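You operate a simulated robot arm through the tools that you are given. There is no shell and no other tool. Be economical: measure what you need, move in short steps, check, and stop when the job is done.

You run a simulated robot arm. Do the job below in one go: nothing can be reset, and whatever is moved stays where it is left.

JOB
Brake the trolley and swap the empty tube on peg E for its yellow package.
Fine: brake on first; park the peg cap on peg H meanwhile and click it back on after; the tube goes on a free pin of the trolley.

Only the result counts: the job must be done as asked and must still hold three seconds after the hand-in. Knocking over, shifting, dropping, spilling or breaking anything else fails it. Lids that push on must go on centred and level and be pressed home; caps that screw on are set level and turned clockwise until they are tight.

ROBOT AND FRAMES
A 7-joint arm with a two-finger parallel gripper on a trunk, on a base that drives. Base frame: it is fixed to the floor where the robot stands at the start and does not move with it; the origin is under the middle of the robot, x ahead of it, y to its left, z up; the surface under the hand at the start is at about z = 600. Units: mm, rad, N and s.
With the tool pointing down near the work surface it reaches from about 200 to 740 mm from the robot's upright axis, wherever it stands. Its first joint turns from -2.897 to 2.897 rad. Places, roughly: brake lever of the green trolley [400, 0, 500]; green trolley [600, -300, 300]; paper tube [250, 1750, 500]; peg [400, -1400, 700]; peg E of the green creel [400, -1400, 900]; peg cap [500, -1250, 1250]. Payload 1.57 kg.
Tool frame: the origin (TCP) lies between the finger pads and is the grasp point; the fingertips stand 30 mm ahead of it; z points along the fingers, y is the line along which they close. The gripper opens to 110 mm. The fingers are 24 mm wide and 12 mm thick; the gripper's body (48 by 112 mm) begins 78 mm behind the TCP.
Orientation is told as [roll, pitch, yaw] about the base's x, y, z axes, in that order, counted from this pose: with the fingers straight down and closing along the base's y, the tool's x points along the base's -x, its y along +y and its z along -z.

CONTROLS
- The arm moves only by the tool nudge_tool. Its argument "moves" is one flat list of numbers, 7 for each row, row after row: the turn, a rotation vector about the tool's x, y, z in rad, then the shift along the tool's x, y, z in mm, then the opening, from 0 (shut) to 1 (fully open). In form: [wx, wy, wz, dx, dy, dz, hand, wx, wy, wz, dx, dy, dz, hand, ...]. A call has 1 to 20 rows; each row is the pose to reach, as a shift and turn from the pose commanded when the call began, along the tool's axes at that moment. Rows are played at 5 a second. More than 50 mm and 0.15 rad between two rows, or a gripper value outside its range, and nothing of the call is played. A pose out of reach is approached as far as the arm can. The call stops where the force on the tool passes 90 N (or 10 N more than at its start, if that is more) or the arm is blocked; 0.2 s more then pass. The fingers move at their own pace (about 45 mm/s each) and stop on an object; they squeeze with about 21 N. The grip force told is the motor's: it shows also when the fingers shut on nothing. Time passes only in rows, and 0.2 s behind the last, so rows that repeat a pose let the fingers close. It gives the time, the measured TCP pose, the force on the tool (base axes), the opening and the grip force at its end, in the units of the frame above (readings bear some noise), with the torque about the TCP (base axes, N m) and any sound that the robot's microphone picked up.
- Cameras (640 x 400 px; columns grow to the right, rows downward): "scene" is now at [-13.4, 100.5, 1432.6]; the picture's right is [-0.77, -0.64, 0.00], its down [-0.48, 0.58, -0.66] and it looks along [0.42, -0.51, -0.75] (base axes); focal length 261 px, centre (320, 200). "wrist" rides on the gripper at [70, 16, -141] in the tool frame; the picture's right is [-0.23, 0.97, 0.00], its down [-0.85, -0.20, -0.48] and it looks along [-0.47, -0.11, 0.88] (tool axes); focal length 222 px, centre (320, 200). There is no depth. A picture from a camera that has moved, and an enlarged one, comes with that camera's place and axes in the base frame and with its lens. The place of the scene camera against the robot may be out by one fixed shift of up to 12 mm in any direction.
- camera(camera): a new picture of that camera. No time passes.
- raise_lower(by): slides the trunk up (or, below 0, down) by that many mm; the arm and the scene camera ride with it, the base frame stays. It gives what a move gives, with no picture.
- steer(legs): drives the robot by 1 to 6 legs, each [ahead, turn to the left] in mm and rad, along the robot's own axes; the way and the turn of a leg run together, so that a leg with both is an arc; at most 1500 mm and 3.142 rad a leg. The arm and the cameras ride along, it lands a little off, and it stops where it bumps. It gives what a move gives.
- turn_head(pan, tilt): turns the head with the scene camera to pan (to the left, within 2.705 rad either way) and tilt (down, from -0.506 to 1.204), counted from straight ahead of the robot. It gives what a move gives.
- enlarge(camera, box): a new picture of the part [left, top, right, bottom] of that camera's present view, enlarged. No time passes.
- close_job(): hands the job in; it is judged then, once.

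Work in short steps. Places have to be worked out from the pictures, the camera data and where the tool is seen: move nearer, look again, correct. Check each grasp and each placing, and mend what went wrong. You have 120 turns and 82 pictures in all, those below and enlarged ones among them. Open the gripper and draw the arm clear of the work before you hand the job in, unless the task says otherwise; then end with one line.

The tools are called after ">>>" as a command line: name --argument value ..., lists and objects as JSON in quotes. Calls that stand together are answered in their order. nudge_tool: Moves the arm, as the interface text tells. Its arguments: {"type":"object","properties":{"moves":{"type":"array"}},"required":["moves"]} The other tools are called the same way: raise_lower (by) slides the trunk up or down; steer (legs) drives the base; turn_head (pan, tilt) turns the head that bears the scene camera; camera (camera) takes a picture; enlarge (camera, box) takes an enlarged picture of a part of a camera's view; close_job () hands the job in.

At the start:

```text
clock: 0.0
ee_pos: [427.1, -221.2, 992.1]
orientation: [0.0, 0.001, 0.0]
ft_force: [-0.9, -1.4, 0.0]
torque: [-0.02, -0.01, 0.0]
gripper_width: 110.0
grasp_force: 0.1
trunk travel left (down, up): [-375.0, 215.0]
robot x, y, heading: [0.9, -1.2, -0.001]
head pan, tilt: [-0.883, 0.852]
```

scene: 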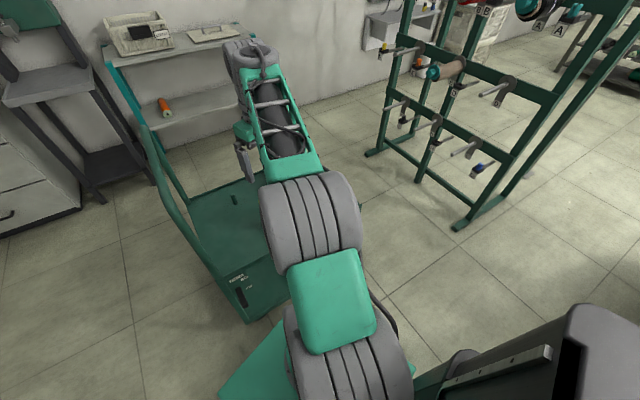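
wrist: 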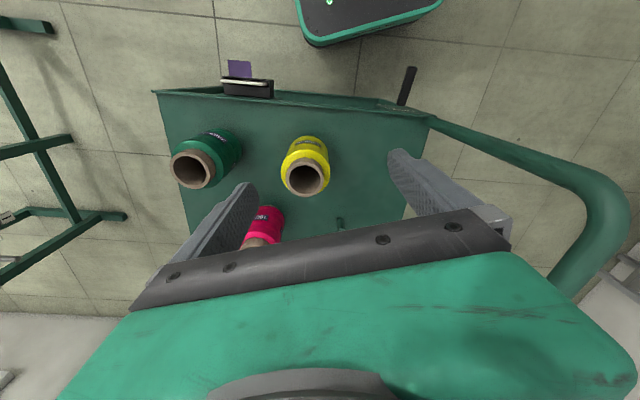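

The wrist view shows the trolley with three packages, with its brake lever probably at the top right. I'll enlarge both views to find the lever and the creel.

>>> enlarge --camera "wrist" --box '[140, 50, 460, 250]'

>>> enlarge --camera "scene" --box '[360, 0, 640, 175]'

>>> enlarge --camera "scene" --box '[130, 150, 370, 300]'

```text
2.00 times, centred on (300, 150) of wrist
camera zoom: at [358.4, -204.5, 1133.8], right [0.23, 0.97, 0.0], down [0.85, -0.2, 0.48], along [0.47, -0.11, -0.88], focal length 444 px, centre (360, 300)
```

zoom: 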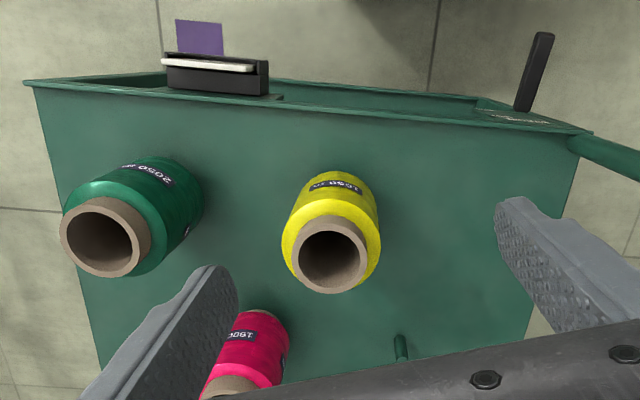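

```text
2.29 times, centred on (500, 88) of scene
camera zoom: at [-13.4, 100.5, 1432.6], right [-0.77, -0.64, 0.0], down [-0.48, 0.58, -0.66], along [0.42, -0.51, -0.75], focal length 596 px, centre (-91, 457)
```

zoom: 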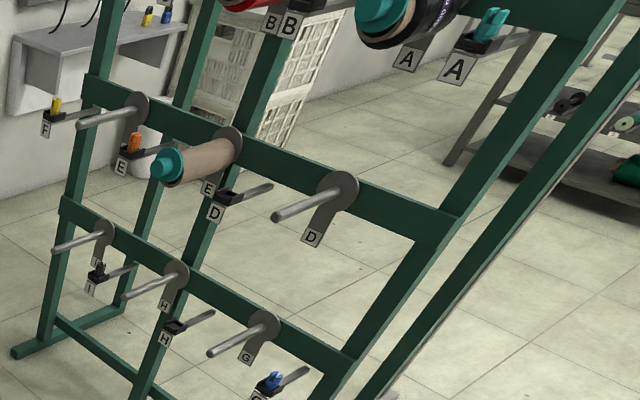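

```text
2.67 times, centred on (250, 225) of scene
camera zoom: at [-13.4, 100.5, 1432.6], right [-0.77, -0.64, 0.0], down [-0.48, 0.58, -0.66], along [0.42, -0.51, -0.75], focal length 696 px, centre (507, 133)
```

zoom: 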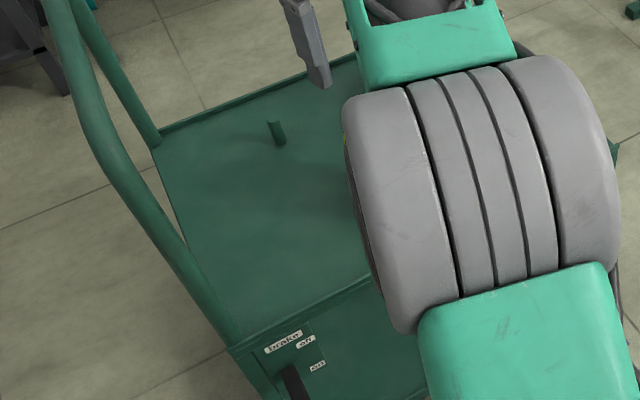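

I need the lever's pose, so I'll enlarge the brake area in both views.

>>> enlarge --camera "scene" --box '[200, 260, 296, 320]'

>>> enlarge --camera "wrist" --box '[360, 50, 456, 110]'

```text
6.67 times, centred on (248, 290) of scene
camera zoom: at [-13.4, 100.5, 1432.6], right [-0.77, -0.64, 0.0], down [-0.48, 0.58, -0.66], along [0.42, -0.51, -0.75], focal length 1739 px, centre (800, -400)
```

zoom: 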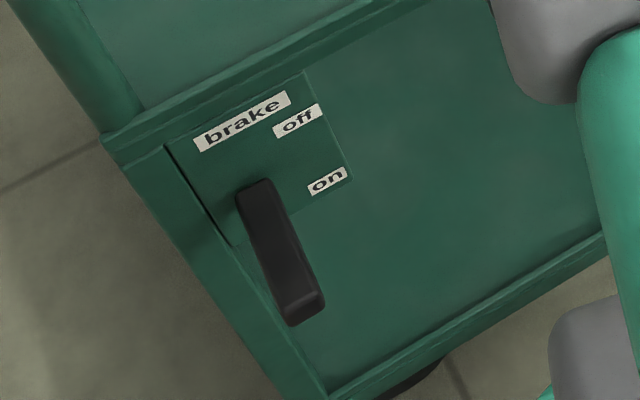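

```text
6.67 times, centred on (408, 80) of wrist
camera zoom: at [358.4, -204.5, 1133.8], right [0.23, 0.97, 0.0], down [0.85, -0.2, 0.48], along [0.47, -0.11, -0.88], focal length 1481 px, centre (-267, 1000)
```

zoom: 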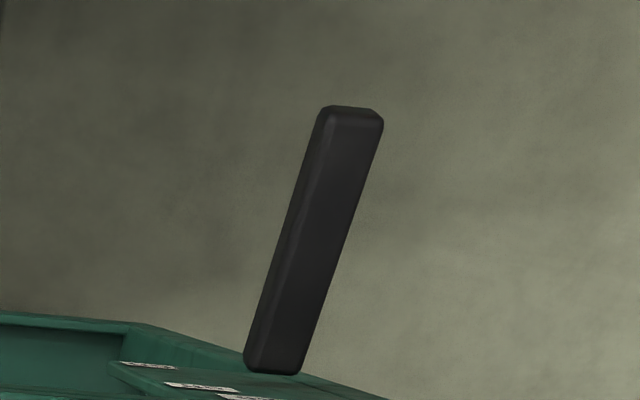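

Triangulated, the lever runs from about (469,-8,489) at its base to (388,16,514) at its tip. I'll bring the wrist camera closer, drawing back in x first to keep off the trolley handle.

>>> nudge_tool --moves '[0, 0, 0, 40, 0, 0, 1, 0, 0, 0, 80, 0, 0, 1, 0, 0, 0, 110, 30, 0, 1, 0, 0, 0, 117, 70, 20, 1, 0, 0, 0, 117, 110, 45, 1, 0, 0, 0, 117, 150, 70, 1, 0, 0, 0, 117, 190, 100, 1, 0, 0, 0, 117, 220, 135, 1, 0, 0, 0, 117, 249, 170, 1, 0, 0, 0, 117, 249, 215, 1]'

>>> camera --camera "wrist"

>>> camera --camera "scene"

```text
clock: 1.0
ee_pos: [297.5, -180.3, 909.6]
orientation: [0.141, 0.189, -0.058]
ft_force: [-0.1, 0.0, 0.9]
torque: [0.01, -0.01, 0.0]
gripper_width: 110.0
grasp_force: 0.1
trunk travel left (down, up): [-375.0, 215.0]
robot x, y, heading: [-1.6, 3.2, -0.001]
head pan, tilt: [-0.883, 0.852]
stopped in row 4: the arm was blocked; the commanded pose is now the measured one
```

```text
74 pictures are left
camera wrist: at [256.3, -181.1, 1063.3], right [0.3, 0.95, 0.09], down [0.91, -0.32, 0.28], along [0.29, 0.0, -0.96], focal length 222 px, centre (320, 200)
```

wrist: 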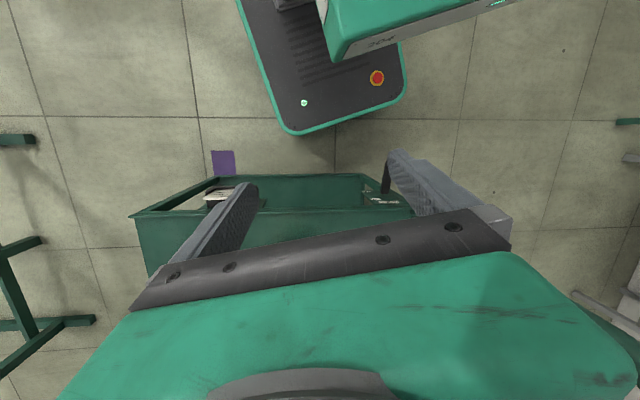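

```text
73 pictures are left
camera scene: at [-13.3, 100.5, 1432.7], right [-0.77, -0.64, 0.0], down [-0.48, 0.58, -0.66], along [0.42, -0.51, -0.75], focal length 261 px, centre (320, 200)
```

scene: 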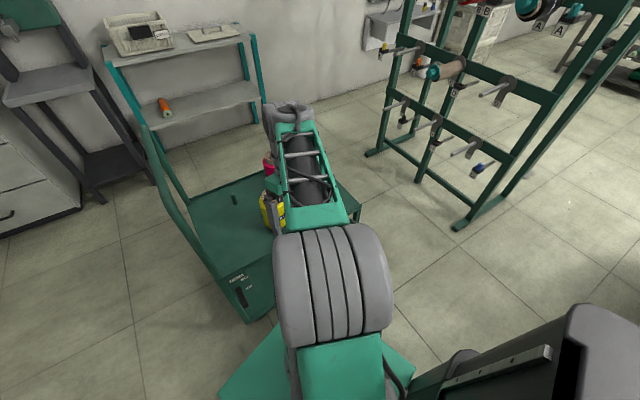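

The arm folded against a joint limit this close in. I'll restore the level pose, then back the base off a little for more room.

>>> nudge_tool --moves '[0.035, -0.047, -0.015, -25, 0, 0, 1, 0.07, -0.094, -0.03, -50, 0, 0, 1, 0.105, -0.14, -0.045, -75, 0, 0, 1, 0.141, -0.189, -0.058, -100, 0, 0, 1]'

>>> turn_head --pan 2.6 --tilt 0.5

>>> camera --camera "scene"

>>> turn_head --pan -1.3 --tilt 0.5

>>> camera --camera "scene"

```text
clock: 2.0
ee_pos: [398.0, -185.0, 892.1]
orientation: [0.002, -0.005, -0.012]
ft_force: [0.0, -0.7, 0.5]
torque: [0.0, -0.02, 0.0]
gripper_width: 110.2
grasp_force: 0.0
trunk travel left (down, up): [-375.0, 215.0]
robot x, y, heading: [0.7, -0.1, -0.001]
head pan, tilt: [-0.883, 0.852]
```

```text
clock: 4.9
ee_pos: [397.4, -185.7, 892.5]
orientation: [0.002, -0.003, -0.012]
ft_force: [0.7, 1.1, 0.6]
torque: [0.0, -0.01, -0.01]
gripper_width: 110.0
grasp_force: 0.0
trunk travel left (down, up): [-375.0, 215.0]
robot x, y, heading: [2.0, -0.1, 0.002]
head pan, tilt: [2.601, 0.499]
```

```text
72 pictures are left
camera scene: at [-140.9, 207.8, 1462.7], right [0.52, 0.86, 0.0], down [0.41, -0.25, -0.88], along [-0.75, 0.45, -0.48], focal length 261 px, centre (320, 200)
```

scene: 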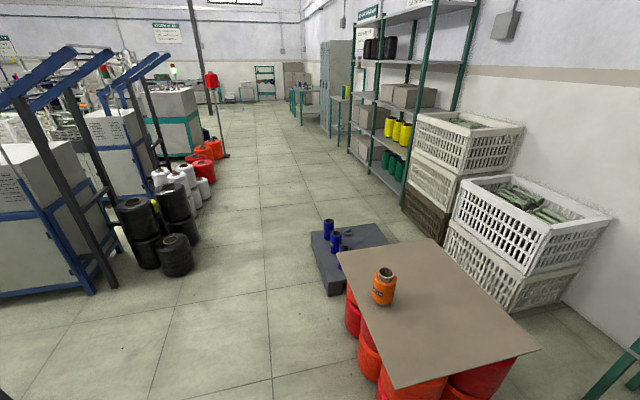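

```text
clock: 8.1
ee_pos: [398.0, -186.1, 893.5]
orientation: [0.004, -0.003, -0.012]
ft_force: [0.8, 0.0, 0.4]
torque: [0.01, 0.01, -0.04]
gripper_width: 110.2
grasp_force: 0.1
trunk travel left (down, up): [-375.0, 215.0]
robot x, y, heading: [0.3, 1.1, -0.001]
head pan, tilt: [-1.3, 0.499]
```

```text
71 pictures are left
camera scene: at [-38.6, 73.2, 1462.7], right [-0.96, -0.27, 0.0], down [-0.13, 0.46, -0.88], along [0.24, -0.85, -0.48], focal length 261 px, centre (320, 200)
```

scene: 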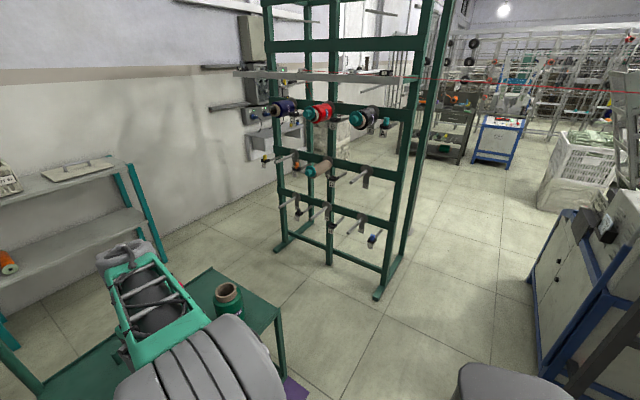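

The floor behind the robot is clear, so I'll back up 150 mm and turn the head toward the brake.

>>> steer --legs '[[-150, 0]]'

>>> turn_head --pan -0.3 --tilt 0.95

>>> nudge_tool --moves '[0, 0, 0, 0, 40, 20, 1, 0, 0, 0, 0, 80, 45, 1, 0, 0, 0, 0, 120, 70, 1, 0, 0, 0, 0, 160, 100, 1, 0, 0, 0, 20, 190, 135, 1, 0, 0, 0, 50, 220, 160, 1]'

>>> camera --camera "wrist"

>>> camera --camera "scene"

```text
clock: 9.5
ee_pos: [242.6, -185.0, 892.9]
orientation: [0.001, -0.004, -0.011]
ft_force: [-0.3, 0.1, 0.5]
torque: [-0.01, 0.01, 0.0]
gripper_width: 109.8
grasp_force: 0.0
trunk travel left (down, up): [-375.0, 215.0]
robot x, y, heading: [-158.3, 3.0, -0.001]
head pan, tilt: [-1.3, 0.499]
```

```text
clock: 10.8
ee_pos: [242.7, -185.5, 892.0]
orientation: [0.001, -0.004, -0.012]
ft_force: [-0.4, -0.6, 0.4]
torque: [0.0, 0.01, -0.01]
gripper_width: 110.0
grasp_force: 0.0
trunk travel left (down, up): [-375.0, 215.0]
robot x, y, heading: [-154.8, -0.4, -0.0]
head pan, tilt: [-0.3, 0.949]
```

```text
refused: row 5 steps farther than a row can; nothing moved
```

```text
70 pictures are left
camera wrist: at [173.3, -168.5, 1034.0], right [0.24, 0.97, 0.0], down [0.85, -0.21, 0.48], along [0.47, -0.11, -0.88], focal length 222 px, centre (320, 200)
```

wrist: 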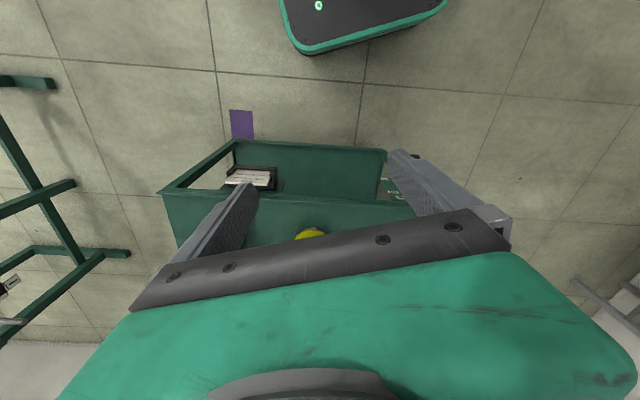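

```text
69 pictures are left
camera scene: at [-148.5, 139.3, 1425.3], right [-0.3, -0.96, 0.0], down [-0.78, 0.24, -0.58], along [0.56, -0.17, -0.81], focal length 261 px, centre (320, 200)
```

scene: 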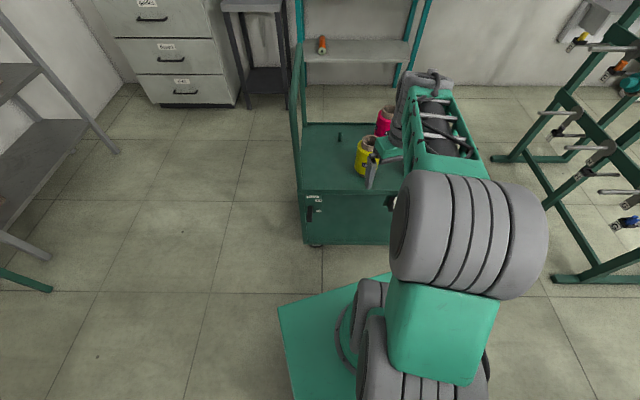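

The near face of the trolley is vertical: the lever sticks out toward the robot and points up ("off"), with the "on" label below it. I'll check its position from this new viewpoint.

>>> enlarge --camera "scene" --box '[280, 170, 360, 220]'

```text
8.00 times, centred on (320, 195) of scene
camera zoom: at [-148.5, 139.3, 1425.3], right [-0.3, -0.96, 0.0], down [-0.78, 0.24, -0.58], along [0.56, -0.17, -0.81], focal length 2086 px, centre (320, 240)
```

zoom: 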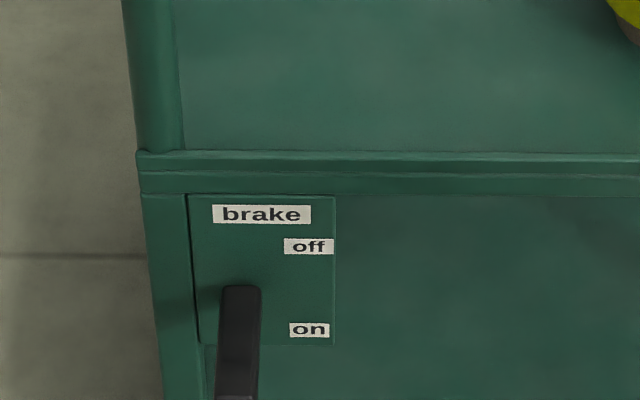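

The lever tip is near (388,17,520). I'll move the closed fingers above it.

>>> nudge_tool --moves '[0, 0, 0, -20, 25, 31, 0, 0, 0, 0, -40, 50, 62, 0, 0, 0, 0, -60, 75, 93, 0, 0, 0, 0, -80, 100, 124, 0, 0, 0, 0, -100, 125, 155, 0, 0, 0, 0, -120, 150, 186, 0, 0, 0, 0, -140, 175, 217, 0, 0, 0, 0, -158, 198, 245, 0, 0, 0, 0, -158, 198, 245, 0]'

>>> camera --camera "wrist"

>>> enlarge --camera "scene" --box '[240, 120, 400, 220]'

```text
clock: 12.8
ee_pos: [403.7, 12.1, 648.6]
orientation: [0.002, -0.003, -0.012]
ft_force: [0.5, -0.5, 0.0]
torque: [-0.03, -0.01, 0.0]
gripper_width: 0.2
grasp_force: 21.9
trunk travel left (down, up): [-375.0, 215.0]
robot x, y, heading: [-154.3, 3.9, 0.001]
head pan, tilt: [-0.3, 0.949]
```

```text
67 pictures are left
camera wrist: at [333.9, 28.6, 789.5], right [0.24, 0.97, 0.0], down [0.85, -0.21, 0.48], along [0.47, -0.11, -0.88], focal length 222 px, centre (320, 200)
```

wrist: 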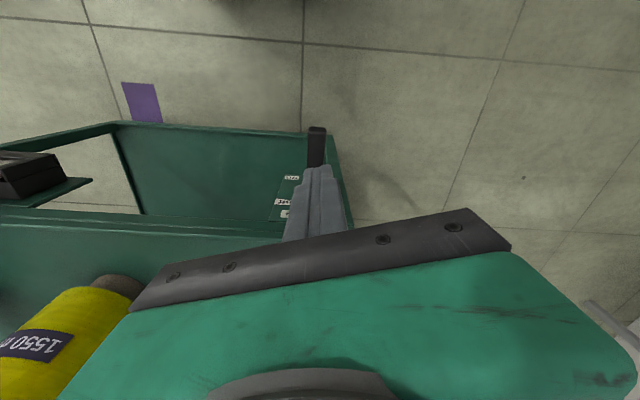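

```text
4.00 times, centred on (320, 170) of scene
camera zoom: at [-148.1, 139.6, 1425.2], right [-0.3, -0.96, 0.0], down [-0.78, 0.24, -0.58], along [0.56, -0.17, -0.81], focal length 1043 px, centre (320, 320)
```

zoom: 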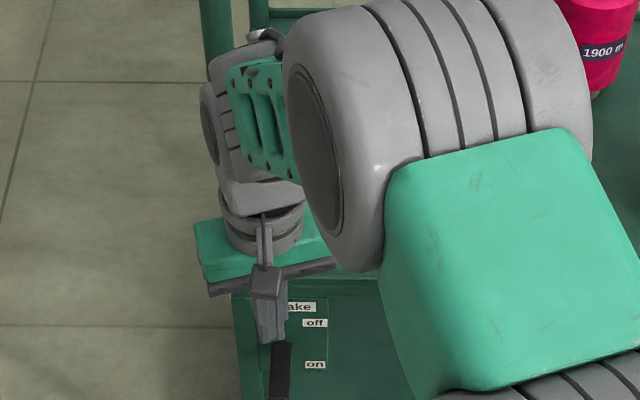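

The fingers are lined up over the lever (tip seen at (388,13,520)). I'll press down slowly.

>>> nudge_tool --moves '[0, 0, 0, 0, 0, 40, 0, 0, 0, 0, 0, 0, 75, 0, 0, 0, 0, 0, 0, 95, 0, 0, 0, 0, 0, 0, 105, 0, 0, 0, 0, 0, 0, 115, 0, 0, 0, 0, 0, 0, 122, 0, 0, 0, 0, 0, 0, 129, 0, 0, 0, 0, 0, 0, 136, 0, 0, 0, 0, 0, 0, 143, 0, 0, 0, 0, 0, 0, 150, 0, 0, 0, 0, 0, 0, 157, 0, 0, 0, 0, 0, 0, 164, 0]'

>>> enlarge --camera "scene" --box '[240, 140, 400, 240]'

```text
clock: 14.7
ee_pos: [405.2, 10.6, 520.7]
orientation: [0.002, -0.009, -0.013]
ft_force: [-35.1, -0.3, 65.8]
torque: [-0.45, 0.28, -0.15]
gripper_width: 0.0
grasp_force: 21.0
trunk travel left (down, up): [-375.0, 215.0]
robot x, y, heading: [-157.4, 4.3, -0.0]
head pan, tilt: [-0.3, 0.949]
stopped in row 9: the force on the tool passed its limit at 100 N (the readings are from after the stop); the commanded pose is now the measured one
```

```text
4.00 times, centred on (320, 190) of scene
camera zoom: at [-156.8, 139.4, 1426.1], right [-0.3, -0.96, 0.0], down [-0.77, 0.24, -0.59], along [0.56, -0.17, -0.81], focal length 1043 px, centre (320, 240)
```

zoom: 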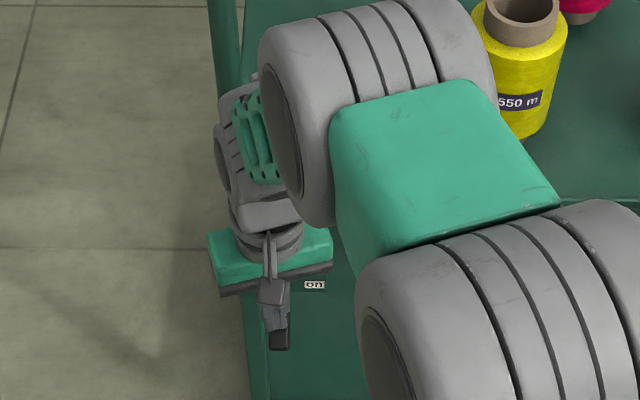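

The press ended at a hard stop with about 75 N. I'll lift and look at where the lever now stands.

>>> nudge_tool --moves '[0, 0, 0, 0, 0, -40, 0, 0, 0, 0, 30, 0, -80, 0, 0, 0, 0, 60, 0, -120, 0]'

>>> enlarge --camera "scene" --box '[240, 140, 400, 240]'

>>> enlarge --camera "wrist" --box '[200, 70, 440, 220]'

```text
clock: 15.5
ee_pos: [345.2, 11.3, 633.5]
orientation: [0.002, -0.006, -0.013]
ft_force: [0.2, 0.1, 0.4]
torque: [0.02, -0.02, 0.01]
gripper_width: 0.0
grasp_force: 20.8
trunk travel left (down, up): [-375.0, 215.0]
robot x, y, heading: [-151.8, 1.3, 0.0]
head pan, tilt: [-0.3, 0.949]
```

```text
4.00 times, centred on (320, 190) of scene
camera zoom: at [-148.6, 139.4, 1425.0], right [-0.3, -0.96, 0.0], down [-0.78, 0.24, -0.58], along [0.56, -0.17, -0.81], focal length 1043 px, centre (320, 240)
```

zoom: 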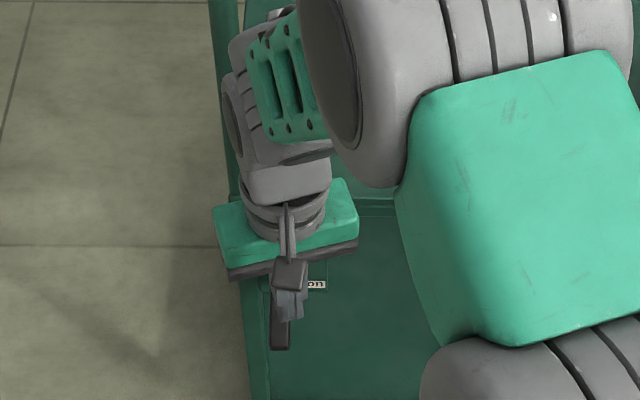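

```text
2.67 times, centred on (320, 145) of wrist
camera zoom: at [275.1, 27.8, 775.1], right [0.24, 0.97, 0.0], down [0.85, -0.21, 0.48], along [0.47, -0.11, -0.88], focal length 592 px, centre (320, 347)
```

zoom: 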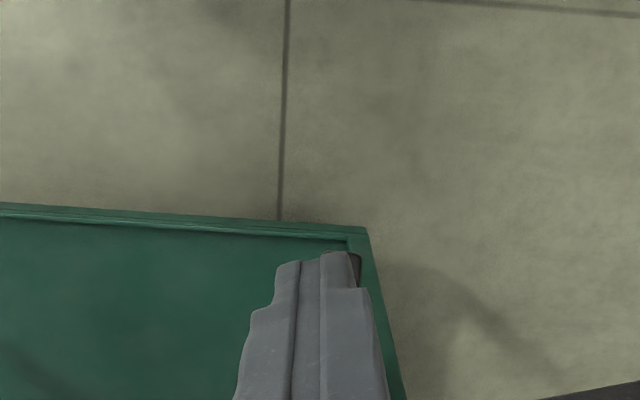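

The lever has come down, with its tip near z 478. I'll slide the hand aside to see whether it is fully at "on".

>>> nudge_tool --moves '[0, 0, 0, 0, -40, -10, 0, 0, 0, 0, 10, -80, -20, 0, 0, 0, 0, 10, -120, -20, 0, 0, 0, 0, 10, -160, -20, 0]'

>>> enlarge --camera "scene" --box '[264, 165, 360, 225]'

>>> enlarge --camera "wrist" --box '[320, 100, 640, 300]'

```text
clock: 16.5
ee_pos: [333.7, -150.3, 652.1]
orientation: [0.001, -0.008, -0.011]
ft_force: [-0.3, -0.1, -0.4]
torque: [-0.03, -0.01, -0.01]
gripper_width: 0.0
grasp_force: 20.7
trunk travel left (down, up): [-375.0, 215.0]
robot x, y, heading: [-157.5, 0.6, -0.003]
head pan, tilt: [-0.3, 0.949]
```

```text
6.67 times, centred on (312, 195) of scene
camera zoom: at [-148.9, 139.5, 1425.2], right [-0.3, -0.96, 0.0], down [-0.78, 0.24, -0.58], along [0.56, -0.17, -0.81], focal length 1739 px, centre (373, 233)
```

zoom: 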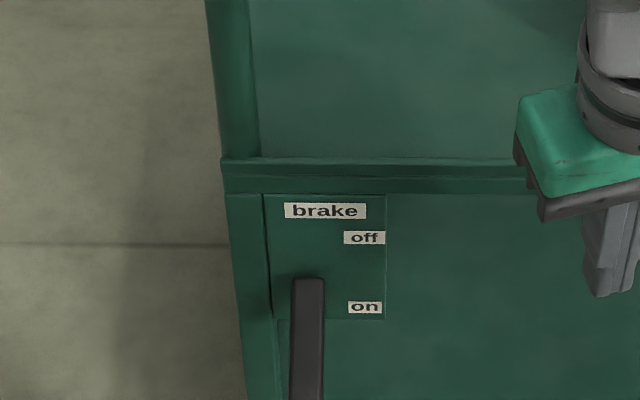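

```text
2.00 times, centred on (480, 200) of wrist
camera zoom: at [263.0, -133.6, 793.3], right [0.24, 0.97, 0.0], down [0.85, -0.21, 0.48], along [0.47, -0.11, -0.88], focal length 444 px, centre (0, 200)
```

zoom: 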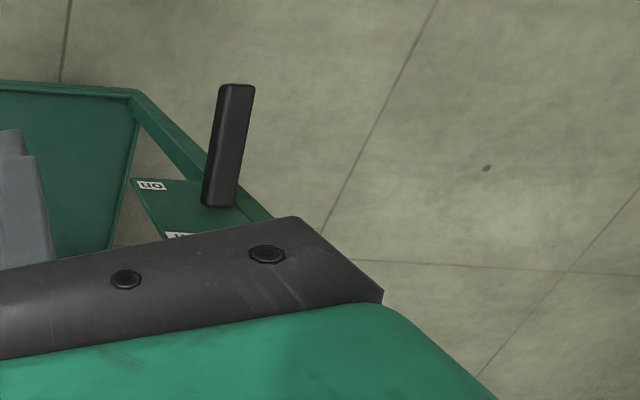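

The lever sits slightly below level, which may be only part of its travel. I'll press again more slowly, nearer the tip, to see if it goes further.

>>> nudge_tool --moves '[0, 0, 0, 0, 40, 0, 0, 0, 0, 0, -15, 80, 10, 0, 0, 0, 0, -35, 120, 25, 0, 0, 0, 0, -61, 164, 40, 0, 0, 0, 0, -61, 164, 80, 0, 0, 0, 0, -61, 164, 115, 0, 0, 0, 0, -61, 164, 127, 0, 0, 0, 0, -61, 164, 130, 0, 0, 0, 0, -61, 164, 133, 0, 0, 0, 0, -61, 164, 136, 0, 0, 0, 0, -61, 164, 139, 0, 0, 0, 0, -61, 164, 142, 0, 0, 0, 0, -61, 164, 145, 0, 0, 0, 0, -61, 164, 148, 0, 0, 0, 0, -61, 164, 151, 0, 0, 0, 0, -61, 164, 154, 0, 0, 0, 0, -61, 164, 157, 0, 0, 0, 0, -61, 164, 160, 0, 0, 0, 0, -61, 164, 163, 0, 0, 0, 0, -61, 164, 166, 0]'

```text
refused: row 4 steps farther than a row can; nothing moved
```

Row 4 was a slightly oversized step, so I'll resend with smaller ones.

>>> nudge_tool --moves '[0, 0, 0, 0, 40, 0, 0, 0, 0, 0, -15, 80, 10, 0, 0, 0, 0, -35, 120, 20, 0, 0, 0, 0, -61, 150, 40, 0, 0, 0, 0, -61, 164, 80, 0, 0, 0, 0, -61, 164, 115, 0, 0, 0, 0, -61, 164, 127, 0, 0, 0, 0, -61, 164, 130, 0, 0, 0, 0, -61, 164, 133, 0, 0, 0, 0, -61, 164, 136, 0, 0, 0, 0, -61, 164, 139, 0, 0, 0, 0, -61, 164, 142, 0, 0, 0, 0, -61, 164, 145, 0, 0, 0, 0, -61, 164, 148, 0, 0, 0, 0, -61, 164, 151, 0, 0, 0, 0, -61, 164, 154, 0, 0, 0, 0, -61, 164, 157, 0, 0, 0, 0, -61, 164, 160, 0, 0, 0, 0, -61, 164, 163, 0, 0, 0, 0, -61, 164, 166, 0]'

```text
clock: 19.4
ee_pos: [398.4, 15.6, 517.9]
orientation: [0.002, -0.014, -0.011]
ft_force: [-34.1, -1.0, 64.0]
torque: [-0.42, 0.23, -0.13]
gripper_width: 0.0
grasp_force: 21.4
trunk travel left (down, up): [-375.0, 215.0]
robot x, y, heading: [-156.0, 0.9, -0.003]
head pan, tilt: [-0.3, 0.949]
stopped in row 14: the force on the tool passed its limit at 95 N (the readings are from after the stop); the commanded pose is now the measured one
```

The press stopped at the same contact line with the force tilted as by a downward-sloping lever, so the lever is at its end stop. I'll lift away, re-check the lever, then go look at the creel.

>>> nudge_tool --moves '[0, 0, 0, 0, 0, -40, 0, 0, 0, 0, 20, 0, -85, 0, 0, 0, 0, 40, 0, -130, 0, 0, 0, 0, 60, 0, -175, 0, 0, 0, 0, 80, -20, -215, 0, 0, 0, 0, 90, -60, -240, 0, 0, 0, 0, 90, -100, -265, 0, 0, 0, 0, 90, -140, -290, 0, 0, 0, 0, 90, -180, -315, 0, 0, 0, 0, 90, -220, -340, 1, 0, 0, 0, 90, -220, -380, 1]'

>>> enlarge --camera "scene" --box '[264, 165, 360, 225]'

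>>> turn_head --pan -1.57 --tilt 0.9

>>> camera --camera "scene"

```text
clock: 21.8
ee_pos: [305.8, -204.1, 889.7]
orientation: [0.002, -0.011, -0.012]
ft_force: [-1.4, -0.2, 0.2]
torque: [-0.01, 0.04, 0.02]
gripper_width: 50.1
grasp_force: 0.1
trunk travel left (down, up): [-375.0, 215.0]
robot x, y, heading: [-150.7, -2.8, -0.003]
head pan, tilt: [-0.3, 0.949]
```

```text
6.67 times, centred on (312, 195) of scene
camera zoom: at [-149.0, 138.9, 1425.2], right [-0.3, -0.96, 0.0], down [-0.78, 0.24, -0.58], along [0.56, -0.17, -0.81], focal length 1739 px, centre (373, 233)
```

zoom: 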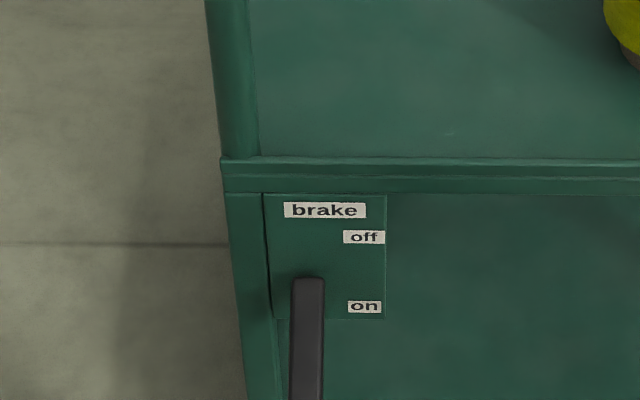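

```text
clock: 23.2
ee_pos: [305.5, -203.4, 891.6]
orientation: [0.002, -0.012, -0.013]
ft_force: [0.4, 0.2, 0.1]
torque: [0.0, 0.0, -0.01]
gripper_width: 109.9
grasp_force: 0.0
trunk travel left (down, up): [-375.0, 215.0]
robot x, y, heading: [-155.6, -1.4, -0.005]
head pan, tilt: [-1.571, 0.901]
```

```text
59 pictures are left
camera scene: at [-218.7, 85.3, 1428.8], right [-1.0, 0.0, 0.0], down [0.0, 0.78, -0.62], along [0.0, -0.62, -0.78], focal length 261 px, centre (320, 200)
```

scene: 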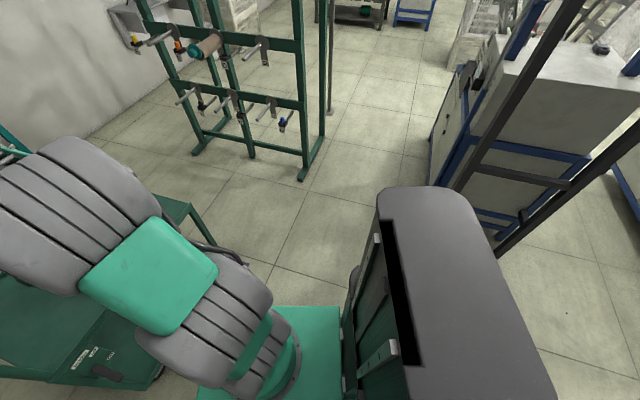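

Compared with before, the lever sits clearly lower ("on"), pointing down-toward the robot. The creel lies parallel to the trolley (rotated about -0.29 rad), so I'll drive to the gap's mouth and face along it.

>>> steer --legs '[[0, -1.861], [754, 0], [0, 1.568]]'

>>> turn_head --pan -0.7 --tilt 0.45

>>> camera --camera "scene"

```text
clock: 35.6
ee_pos: [31.8, -1044.5, 890.6]
orientation: [0.002, -0.011, -0.282]
ft_force: [-0.3, 0.5, -0.2]
torque: [-0.01, -0.01, -0.01]
gripper_width: 110.0
grasp_force: 0.1
trunk travel left (down, up): [-375.0, 215.0]
robot x, y, heading: [-358.0, -729.4, -0.275]
head pan, tilt: [-1.571, 0.901]
```

```text
clock: 36.7
ee_pos: [32.1, -1044.7, 889.4]
orientation: [0.003, -0.01, -0.281]
ft_force: [-0.3, 0.5, 0.4]
torque: [-0.01, 0.0, 0.0]
gripper_width: 109.7
grasp_force: 0.2
trunk travel left (down, up): [-375.0, 215.0]
robot x, y, heading: [-358.6, -723.7, -0.271]
head pan, tilt: [-0.7, 0.45]
```

```text
58 pictures are left
camera scene: at [-326.1, -630.4, 1467.1], right [-0.82, -0.57, 0.0], down [-0.25, 0.36, -0.9], along [0.51, -0.74, -0.44], focal length 261 px, centre (320, 200)
```

scene: 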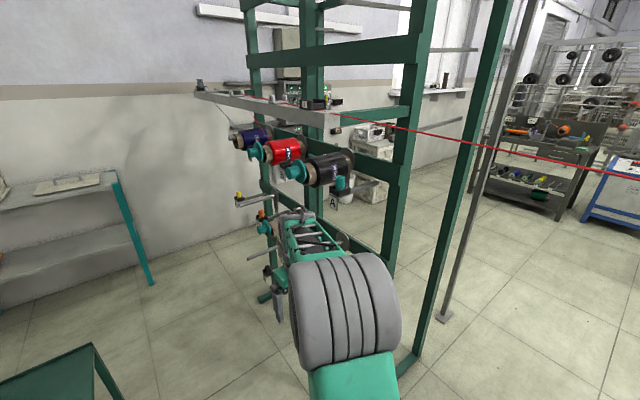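

The arm blocks the view and there's a red yarn running off the creel that I must keep clear of. I'll swing the arm left and enlarge the creel.

>>> nudge_tool --moves '[0, 0, 0, 0, 45, 0, 1, 0, 0, 0, 0, 90, 0, 1, 0, 0, 0, 0, 135, 0, 1, 0, 0, 0, 0, 180, 0, 1, 0, 0, 0, 0, 225, 0, 1, 0, 0, 0, 0, 270, 0, 1]'

>>> camera --camera "scene"

>>> enlarge --camera "scene" --box '[200, 110, 392, 230]'

>>> enlarge --camera "scene" --box '[220, 200, 380, 300]'

```text
clock: 38.1
ee_pos: [107.7, -783.4, 891.3]
orientation: [0.002, -0.01, -0.281]
ft_force: [0.0, 0.0, 0.2]
torque: [0.02, -0.04, 0.06]
gripper_width: 110.0
grasp_force: 0.1
trunk travel left (down, up): [-375.0, 215.0]
robot x, y, heading: [-359.3, -724.2, -0.267]
head pan, tilt: [-0.7, 0.45]
```

```text
57 pictures are left
camera scene: at [-326.0, -630.4, 1467.2], right [-0.82, -0.57, 0.0], down [-0.25, 0.36, -0.9], along [0.51, -0.74, -0.44], focal length 261 px, centre (320, 200)
```

scene: 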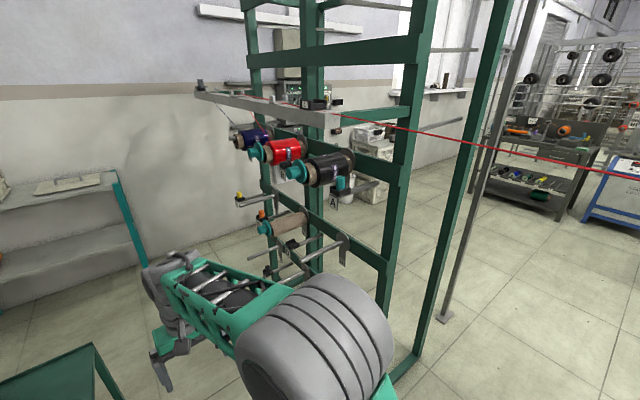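

```text
3.33 times, centred on (296, 170) of scene
camera zoom: at [-326.0, -630.4, 1467.2], right [-0.82, -0.57, 0.0], down [-0.25, 0.36, -0.9], along [0.51, -0.74, -0.44], focal length 869 px, centre (400, 300)
```

zoom: 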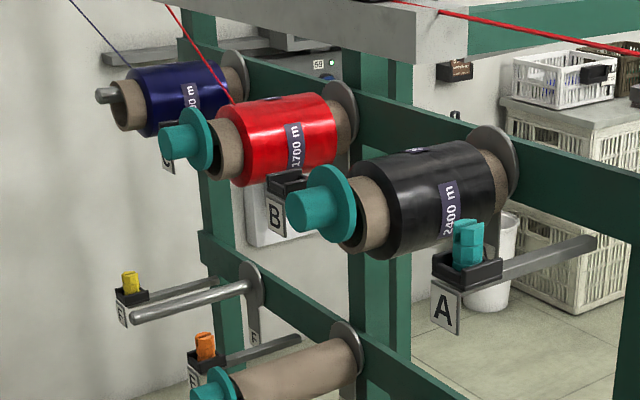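

```text
4.00 times, centred on (300, 250) of scene
camera zoom: at [-326.0, -630.4, 1467.2], right [-0.82, -0.57, 0.0], down [-0.25, 0.36, -0.9], along [0.51, -0.74, -0.44], focal length 1043 px, centre (400, 0)
```

zoom: 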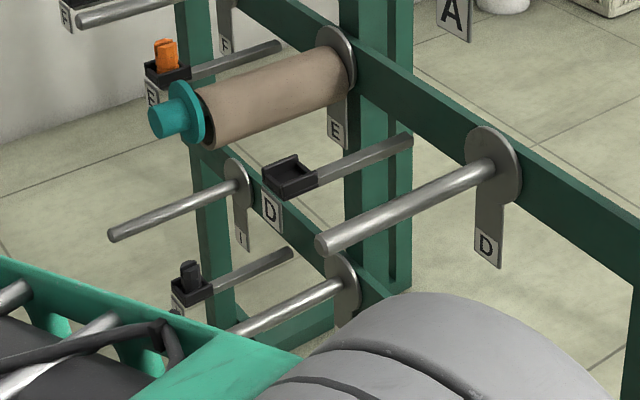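

Triangulated: E's cap tip is near (395,-1248,885), the peg axis runs along (0.28,0.96,0), and the H tip is near (398,-1265,560). I'll drive 430 mm into the gap with a slight heading trim.

>>> steer --legs '[[0, -0.02], [430, 0]]'

>>> turn_head --pan -0.9 --tilt 0.75

>>> camera --camera "scene"

```text
clock: 41.1
ee_pos: [519.1, -916.0, 892.9]
orientation: [0.003, -0.01, -0.303]
ft_force: [0.0, -0.1, 0.0]
torque: [0.01, 0.01, 0.0]
gripper_width: 109.7
grasp_force: 0.0
trunk travel left (down, up): [-375.0, 215.0]
robot x, y, heading: [54.9, -849.0, -0.294]
head pan, tilt: [-0.7, 0.45]
```

```text
clock: 41.9
ee_pos: [519.4, -917.9, 893.1]
orientation: [0.001, -0.013, -0.305]
ft_force: [-1.0, 1.4, -0.1]
torque: [0.04, 0.01, 0.01]
gripper_width: 110.0
grasp_force: 0.0
trunk travel left (down, up): [-375.0, 215.0]
robot x, y, heading: [51.9, -846.9, -0.291]
head pan, tilt: [-0.901, 0.75]
```

```text
54 pictures are left
camera scene: at [69.5, -754.6, 1440.8], right [-0.93, -0.37, 0.0], down [-0.25, 0.63, -0.73], along [0.27, -0.68, -0.68], focal length 261 px, centre (320, 200)
```

scene: 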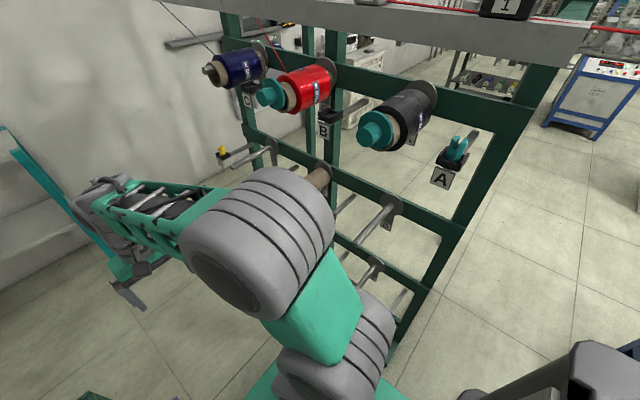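

Now I'll rotate the tool to point horizontally at the creel while moving in front of E's cap (standing off about 140 mm).

>>> nudge_tool --moves '[0.143, 0, 0, 2, -10, 0, 1, 0.286, 0, 0, 4, -20, 1, 1, 0.429, 0, 0, 6, -30, 2, 1, 0.572, 0, 0, 8, -40, 3, 1, 0.715, 0, 0, 10, -50, 4, 1, 0.858, 0, 0, 12, -60, 5, 1, 1.0, 0, 0, 14, -70, 5, 1, 1.14, 0, 0, 16, -90, 6, 1, 1.285, 0, 0, 18, -110, 7, 1, 1.43, 0, 0, 20, -130, 8, 1, 1.57, 0, 0, 21, -150, 8, 1, 1.57, 0, 0, 21, -180, 8, 1, 1.57, 0, 0, 21, -210, 8, 1]'

>>> camera --camera "wrist"

>>> camera --camera "scene"

```text
clock: 44.7
ee_pos: [324.5, -1077.4, 808.1]
orientation: [-1.57, -0.011, -0.303]
ft_force: [0.7, 0.0, -0.3]
torque: [-0.03, 0.0, -0.01]
gripper_width: 109.9
grasp_force: 0.0
out of reach, approached as far as the arm can: row 7, 8, 9, 10, 11, 12, 13
trunk travel left (down, up): [-375.0, 215.0]
robot x, y, heading: [56.8, -850.6, -0.292]
head pan, tilt: [-0.901, 0.75]
```

```text
53 pictures are left
camera wrist: at [301.6, -920.9, 791.9], right [0.23, -0.07, -0.97], down [0.96, 0.2, 0.21], along [0.18, -0.98, 0.11], focal length 222 px, centre (320, 200)
```

wrist: 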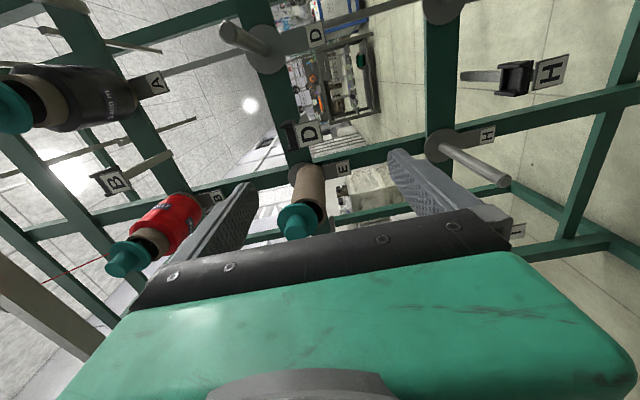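

```text
52 pictures are left
camera scene: at [69.4, -754.6, 1440.8], right [-0.93, -0.37, 0.0], down [-0.25, 0.63, -0.73], along [0.27, -0.68, -0.68], focal length 261 px, centre (320, 200)
```

scene: 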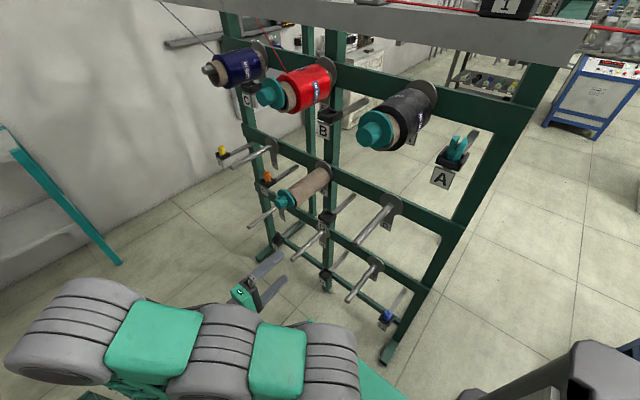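

The tool is horizontal, though reach limited its position. From here the trunk and base can close the rest, and first I'll measure the cap and peg H precisely in both views.

>>> enlarge --camera "scene" --box '[240, 155, 400, 255]'

>>> enlarge --camera "wrist" --box '[250, 120, 410, 220]'

```text
4.00 times, centred on (320, 205) of scene
camera zoom: at [69.4, -754.6, 1440.8], right [-0.93, -0.37, 0.0], down [-0.25, 0.63, -0.73], along [0.27, -0.68, -0.68], focal length 1043 px, centre (320, 180)
```

zoom: 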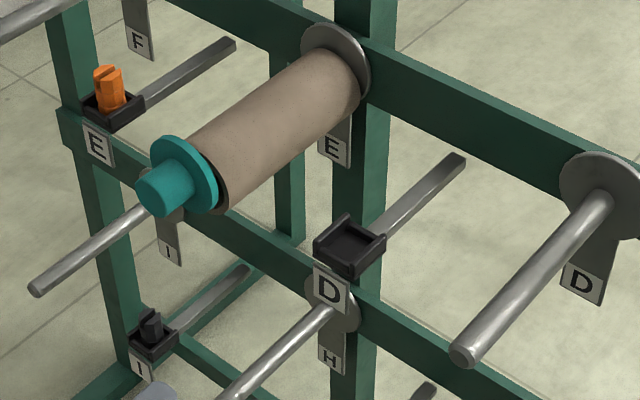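

```text
4.00 times, centred on (330, 170) of wrist
camera zoom: at [301.6, -920.9, 791.9], right [0.23, -0.07, -0.97], down [0.96, 0.2, 0.21], along [0.18, -0.98, 0.11], focal length 888 px, centre (280, 320)
```

zoom: 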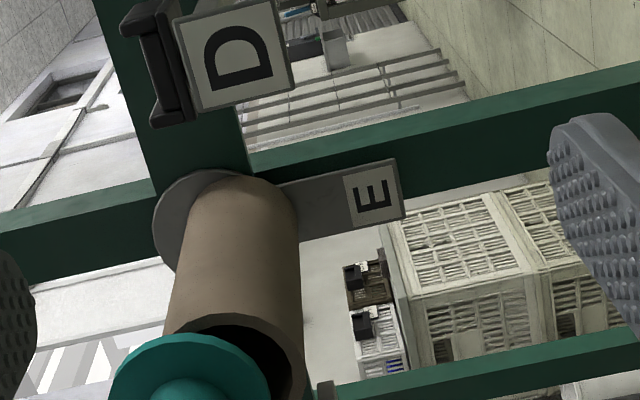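

By the wrist camera, the cap knob is about 108 mm ahead along the creel, 63 mm up and 146 mm in front of the TCP. I'll drive ahead 106 mm and raise the trunk by 63.

>>> raise_lower --by 63

>>> steer --legs '[[106, 0]]'

>>> camera --camera "wrist"

>>> camera --camera "scene"

```text
clock: 45.7
ee_pos: [325.5, -1076.4, 870.7]
orientation: [-1.567, -0.01, -0.302]
ft_force: [0.3, -1.1, -0.4]
torque: [0.01, 0.0, -0.02]
gripper_width: 109.8
grasp_force: 0.1
trunk travel left (down, up): [-438.0, 152.0]
robot x, y, heading: [56.6, -848.7, -0.292]
head pan, tilt: [-0.901, 0.75]
```

```text
clock: 46.9
ee_pos: [430.6, -1107.4, 871.2]
orientation: [-1.566, -0.01, -0.303]
ft_force: [0.1, -0.5, 0.4]
torque: [0.03, -0.04, 0.03]
gripper_width: 110.1
grasp_force: 0.0
trunk travel left (down, up): [-438.0, 152.0]
robot x, y, heading: [156.9, -882.8, -0.29]
head pan, tilt: [-0.901, 0.75]
```

```text
49 pictures are left
camera wrist: at [405.8, -951.6, 855.0], right [0.23, -0.07, -0.97], down [0.96, 0.2, 0.21], along [0.18, -0.98, 0.11], focal length 222 px, centre (320, 200)
```

wrist: 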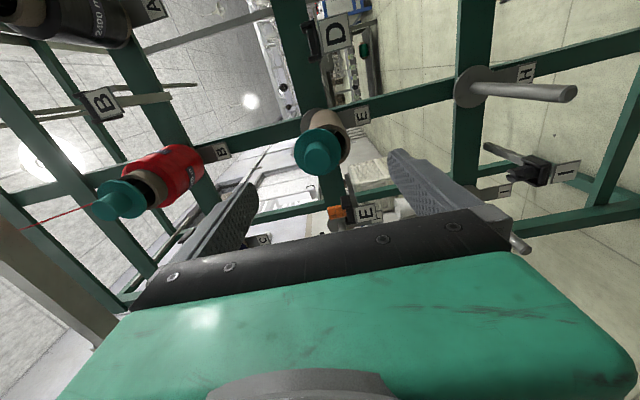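

```text
48 pictures are left
camera scene: at [173.2, -785.6, 1503.7], right [-0.93, -0.37, 0.0], down [-0.25, 0.63, -0.73], along [0.27, -0.68, -0.68], focal length 261 px, centre (320, 200)
```

scene: 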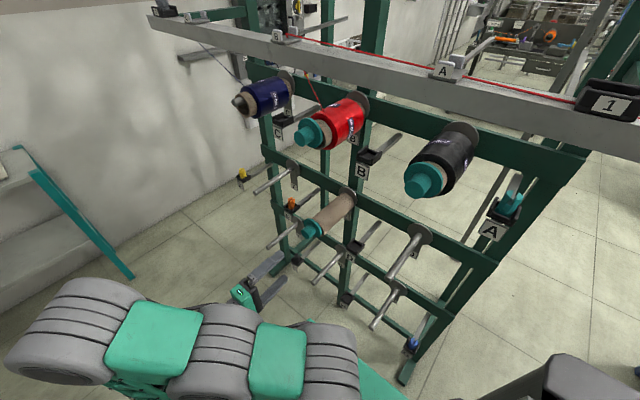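

The knob is now nearly ahead of the hand, so I'll enlarge for a precise fix.

>>> enlarge --camera "wrist" --box '[240, 90, 400, 190]'

>>> enlarge --camera "scene" --box '[250, 170, 410, 270]'

```text
4.00 times, centred on (320, 140) of wrist
camera zoom: at [405.8, -951.6, 855.0], right [0.23, -0.07, -0.97], down [0.96, 0.2, 0.21], along [0.18, -0.98, 0.11], focal length 888 px, centre (320, 440)
```

zoom: 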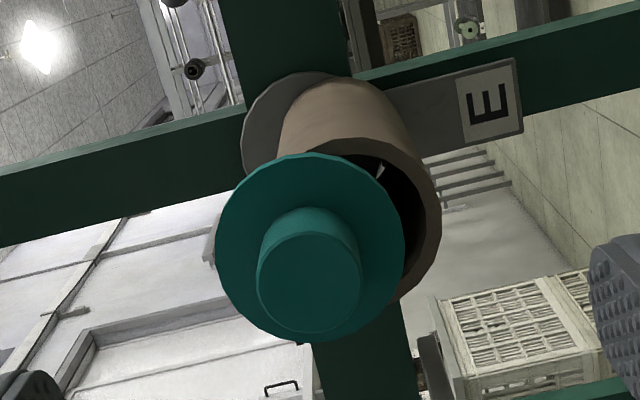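

```text
4.00 times, centred on (330, 220) of scene
camera zoom: at [173.2, -785.6, 1503.7], right [-0.93, -0.37, 0.0], down [-0.25, 0.63, -0.73], along [0.27, -0.68, -0.68], focal length 1043 px, centre (280, 120)
```

zoom: 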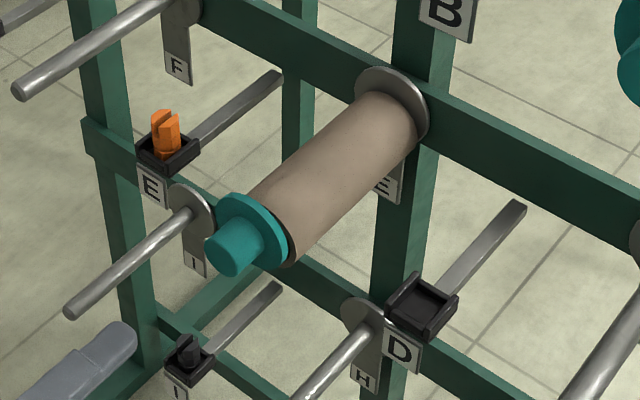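

Combined, the knob front is about (405,-1252,880) with a 35 mm diameter. I'll shift 21 mm sideways and 9 up, advance 95 mm, and look again.

>>> nudge_tool --moves '[0, 0, 0, -21, -9, 0, 1, 0, 0, 0, -21, -9, 35, 1, 0, 0, 0, -21, -9, 70, 1, 0, 0, 0, -21, -9, 95, 1]'

>>> camera --camera "wrist"

>>> enlarge --camera "scene" --box '[230, 170, 390, 270]'

```text
clock: 47.9
ee_pos: [407.3, -1169.4, 866.7]
orientation: [-1.566, -0.012, -0.302]
ft_force: [0.6, 0.2, 0.8]
torque: [0.01, 0.0, 0.0]
gripper_width: 110.1
grasp_force: 0.0
out of reach, approached as far as the arm can: row 1, 2, 3, 4
trunk travel left (down, up): [-438.0, 152.0]
robot x, y, heading: [158.4, -877.4, -0.289]
head pan, tilt: [-0.901, 0.75]
```

```text
45 pictures are left
camera wrist: at [383.2, -1012.5, 850.0], right [0.23, -0.07, -0.97], down [0.96, 0.2, 0.21], along [0.18, -0.98, 0.11], focal length 222 px, centre (320, 200)
```

wrist: 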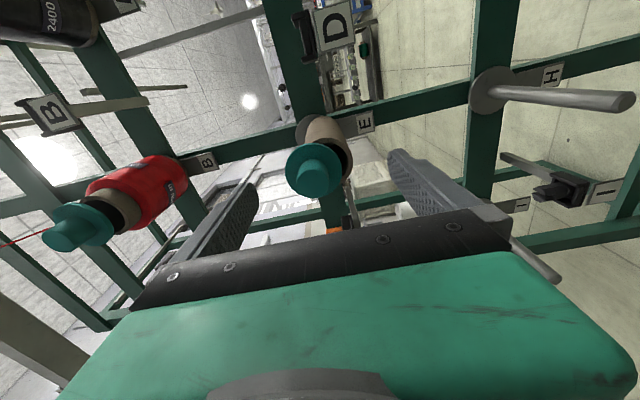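

```text
4.00 times, centred on (310, 220) of scene
camera zoom: at [173.3, -785.8, 1503.8], right [-0.93, -0.37, 0.0], down [-0.25, 0.63, -0.73], along [0.27, -0.68, -0.68], focal length 1043 px, centre (360, 120)
```

zoom: 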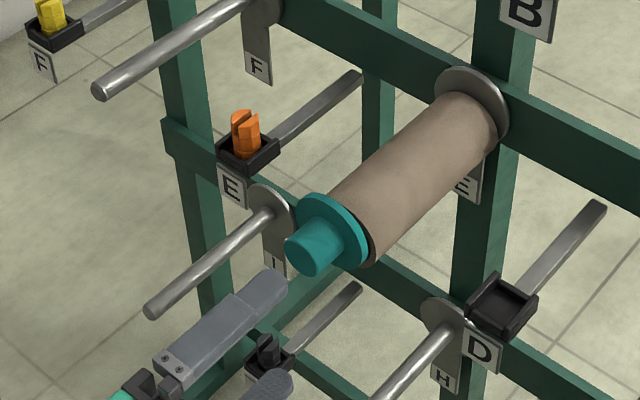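

Reach ran short in the forward direction. I'll enlarge the cap for a better fix before repositioning the base.

>>> enlarge --camera "wrist" --box '[240, 110, 400, 210]'

```text
4.00 times, centred on (320, 160) of wrist
camera zoom: at [383.2, -1012.5, 850.0], right [0.23, -0.07, -0.97], down [0.96, 0.2, 0.21], along [0.18, -0.98, 0.11], focal length 888 px, centre (320, 360)
```

zoom: 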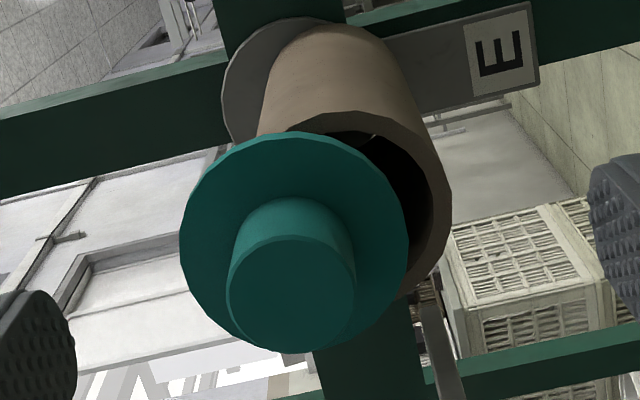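

The knob front is now fixed at about (407,-1242,879) with a 34 mm diameter. I'll back off 50 mm, drive ahead 80 mm for reach, then re-aim.

>>> nudge_tool --moves '[0, 0, 0, 0, 0, -40, 1, 0, 0, 0, 30, 0, -60, 1]'

>>> steer --legs '[[80, 0]]'

```text
clock: 48.5
ee_pos: [396.4, -1102.1, 865.9]
orientation: [-1.568, -0.013, -0.302]
ft_force: [0.2, 0.2, 0.5]
torque: [-0.02, 0.02, 0.03]
gripper_width: 109.9
grasp_force: 0.0
trunk travel left (down, up): [-438.0, 152.0]
robot x, y, heading: [159.3, -880.4, -0.289]
head pan, tilt: [-0.901, 0.75]
```

```text
clock: 49.6
ee_pos: [475.6, -1125.5, 866.9]
orientation: [-1.567, -0.012, -0.304]
ft_force: [-1.1, 1.9, 0.1]
torque: [0.0, 0.01, -0.02]
gripper_width: 110.2
grasp_force: 0.0
trunk travel left (down, up): [-438.0, 152.0]
robot x, y, heading: [238.7, -901.6, -0.293]
head pan, tilt: [-0.901, 0.75]
```

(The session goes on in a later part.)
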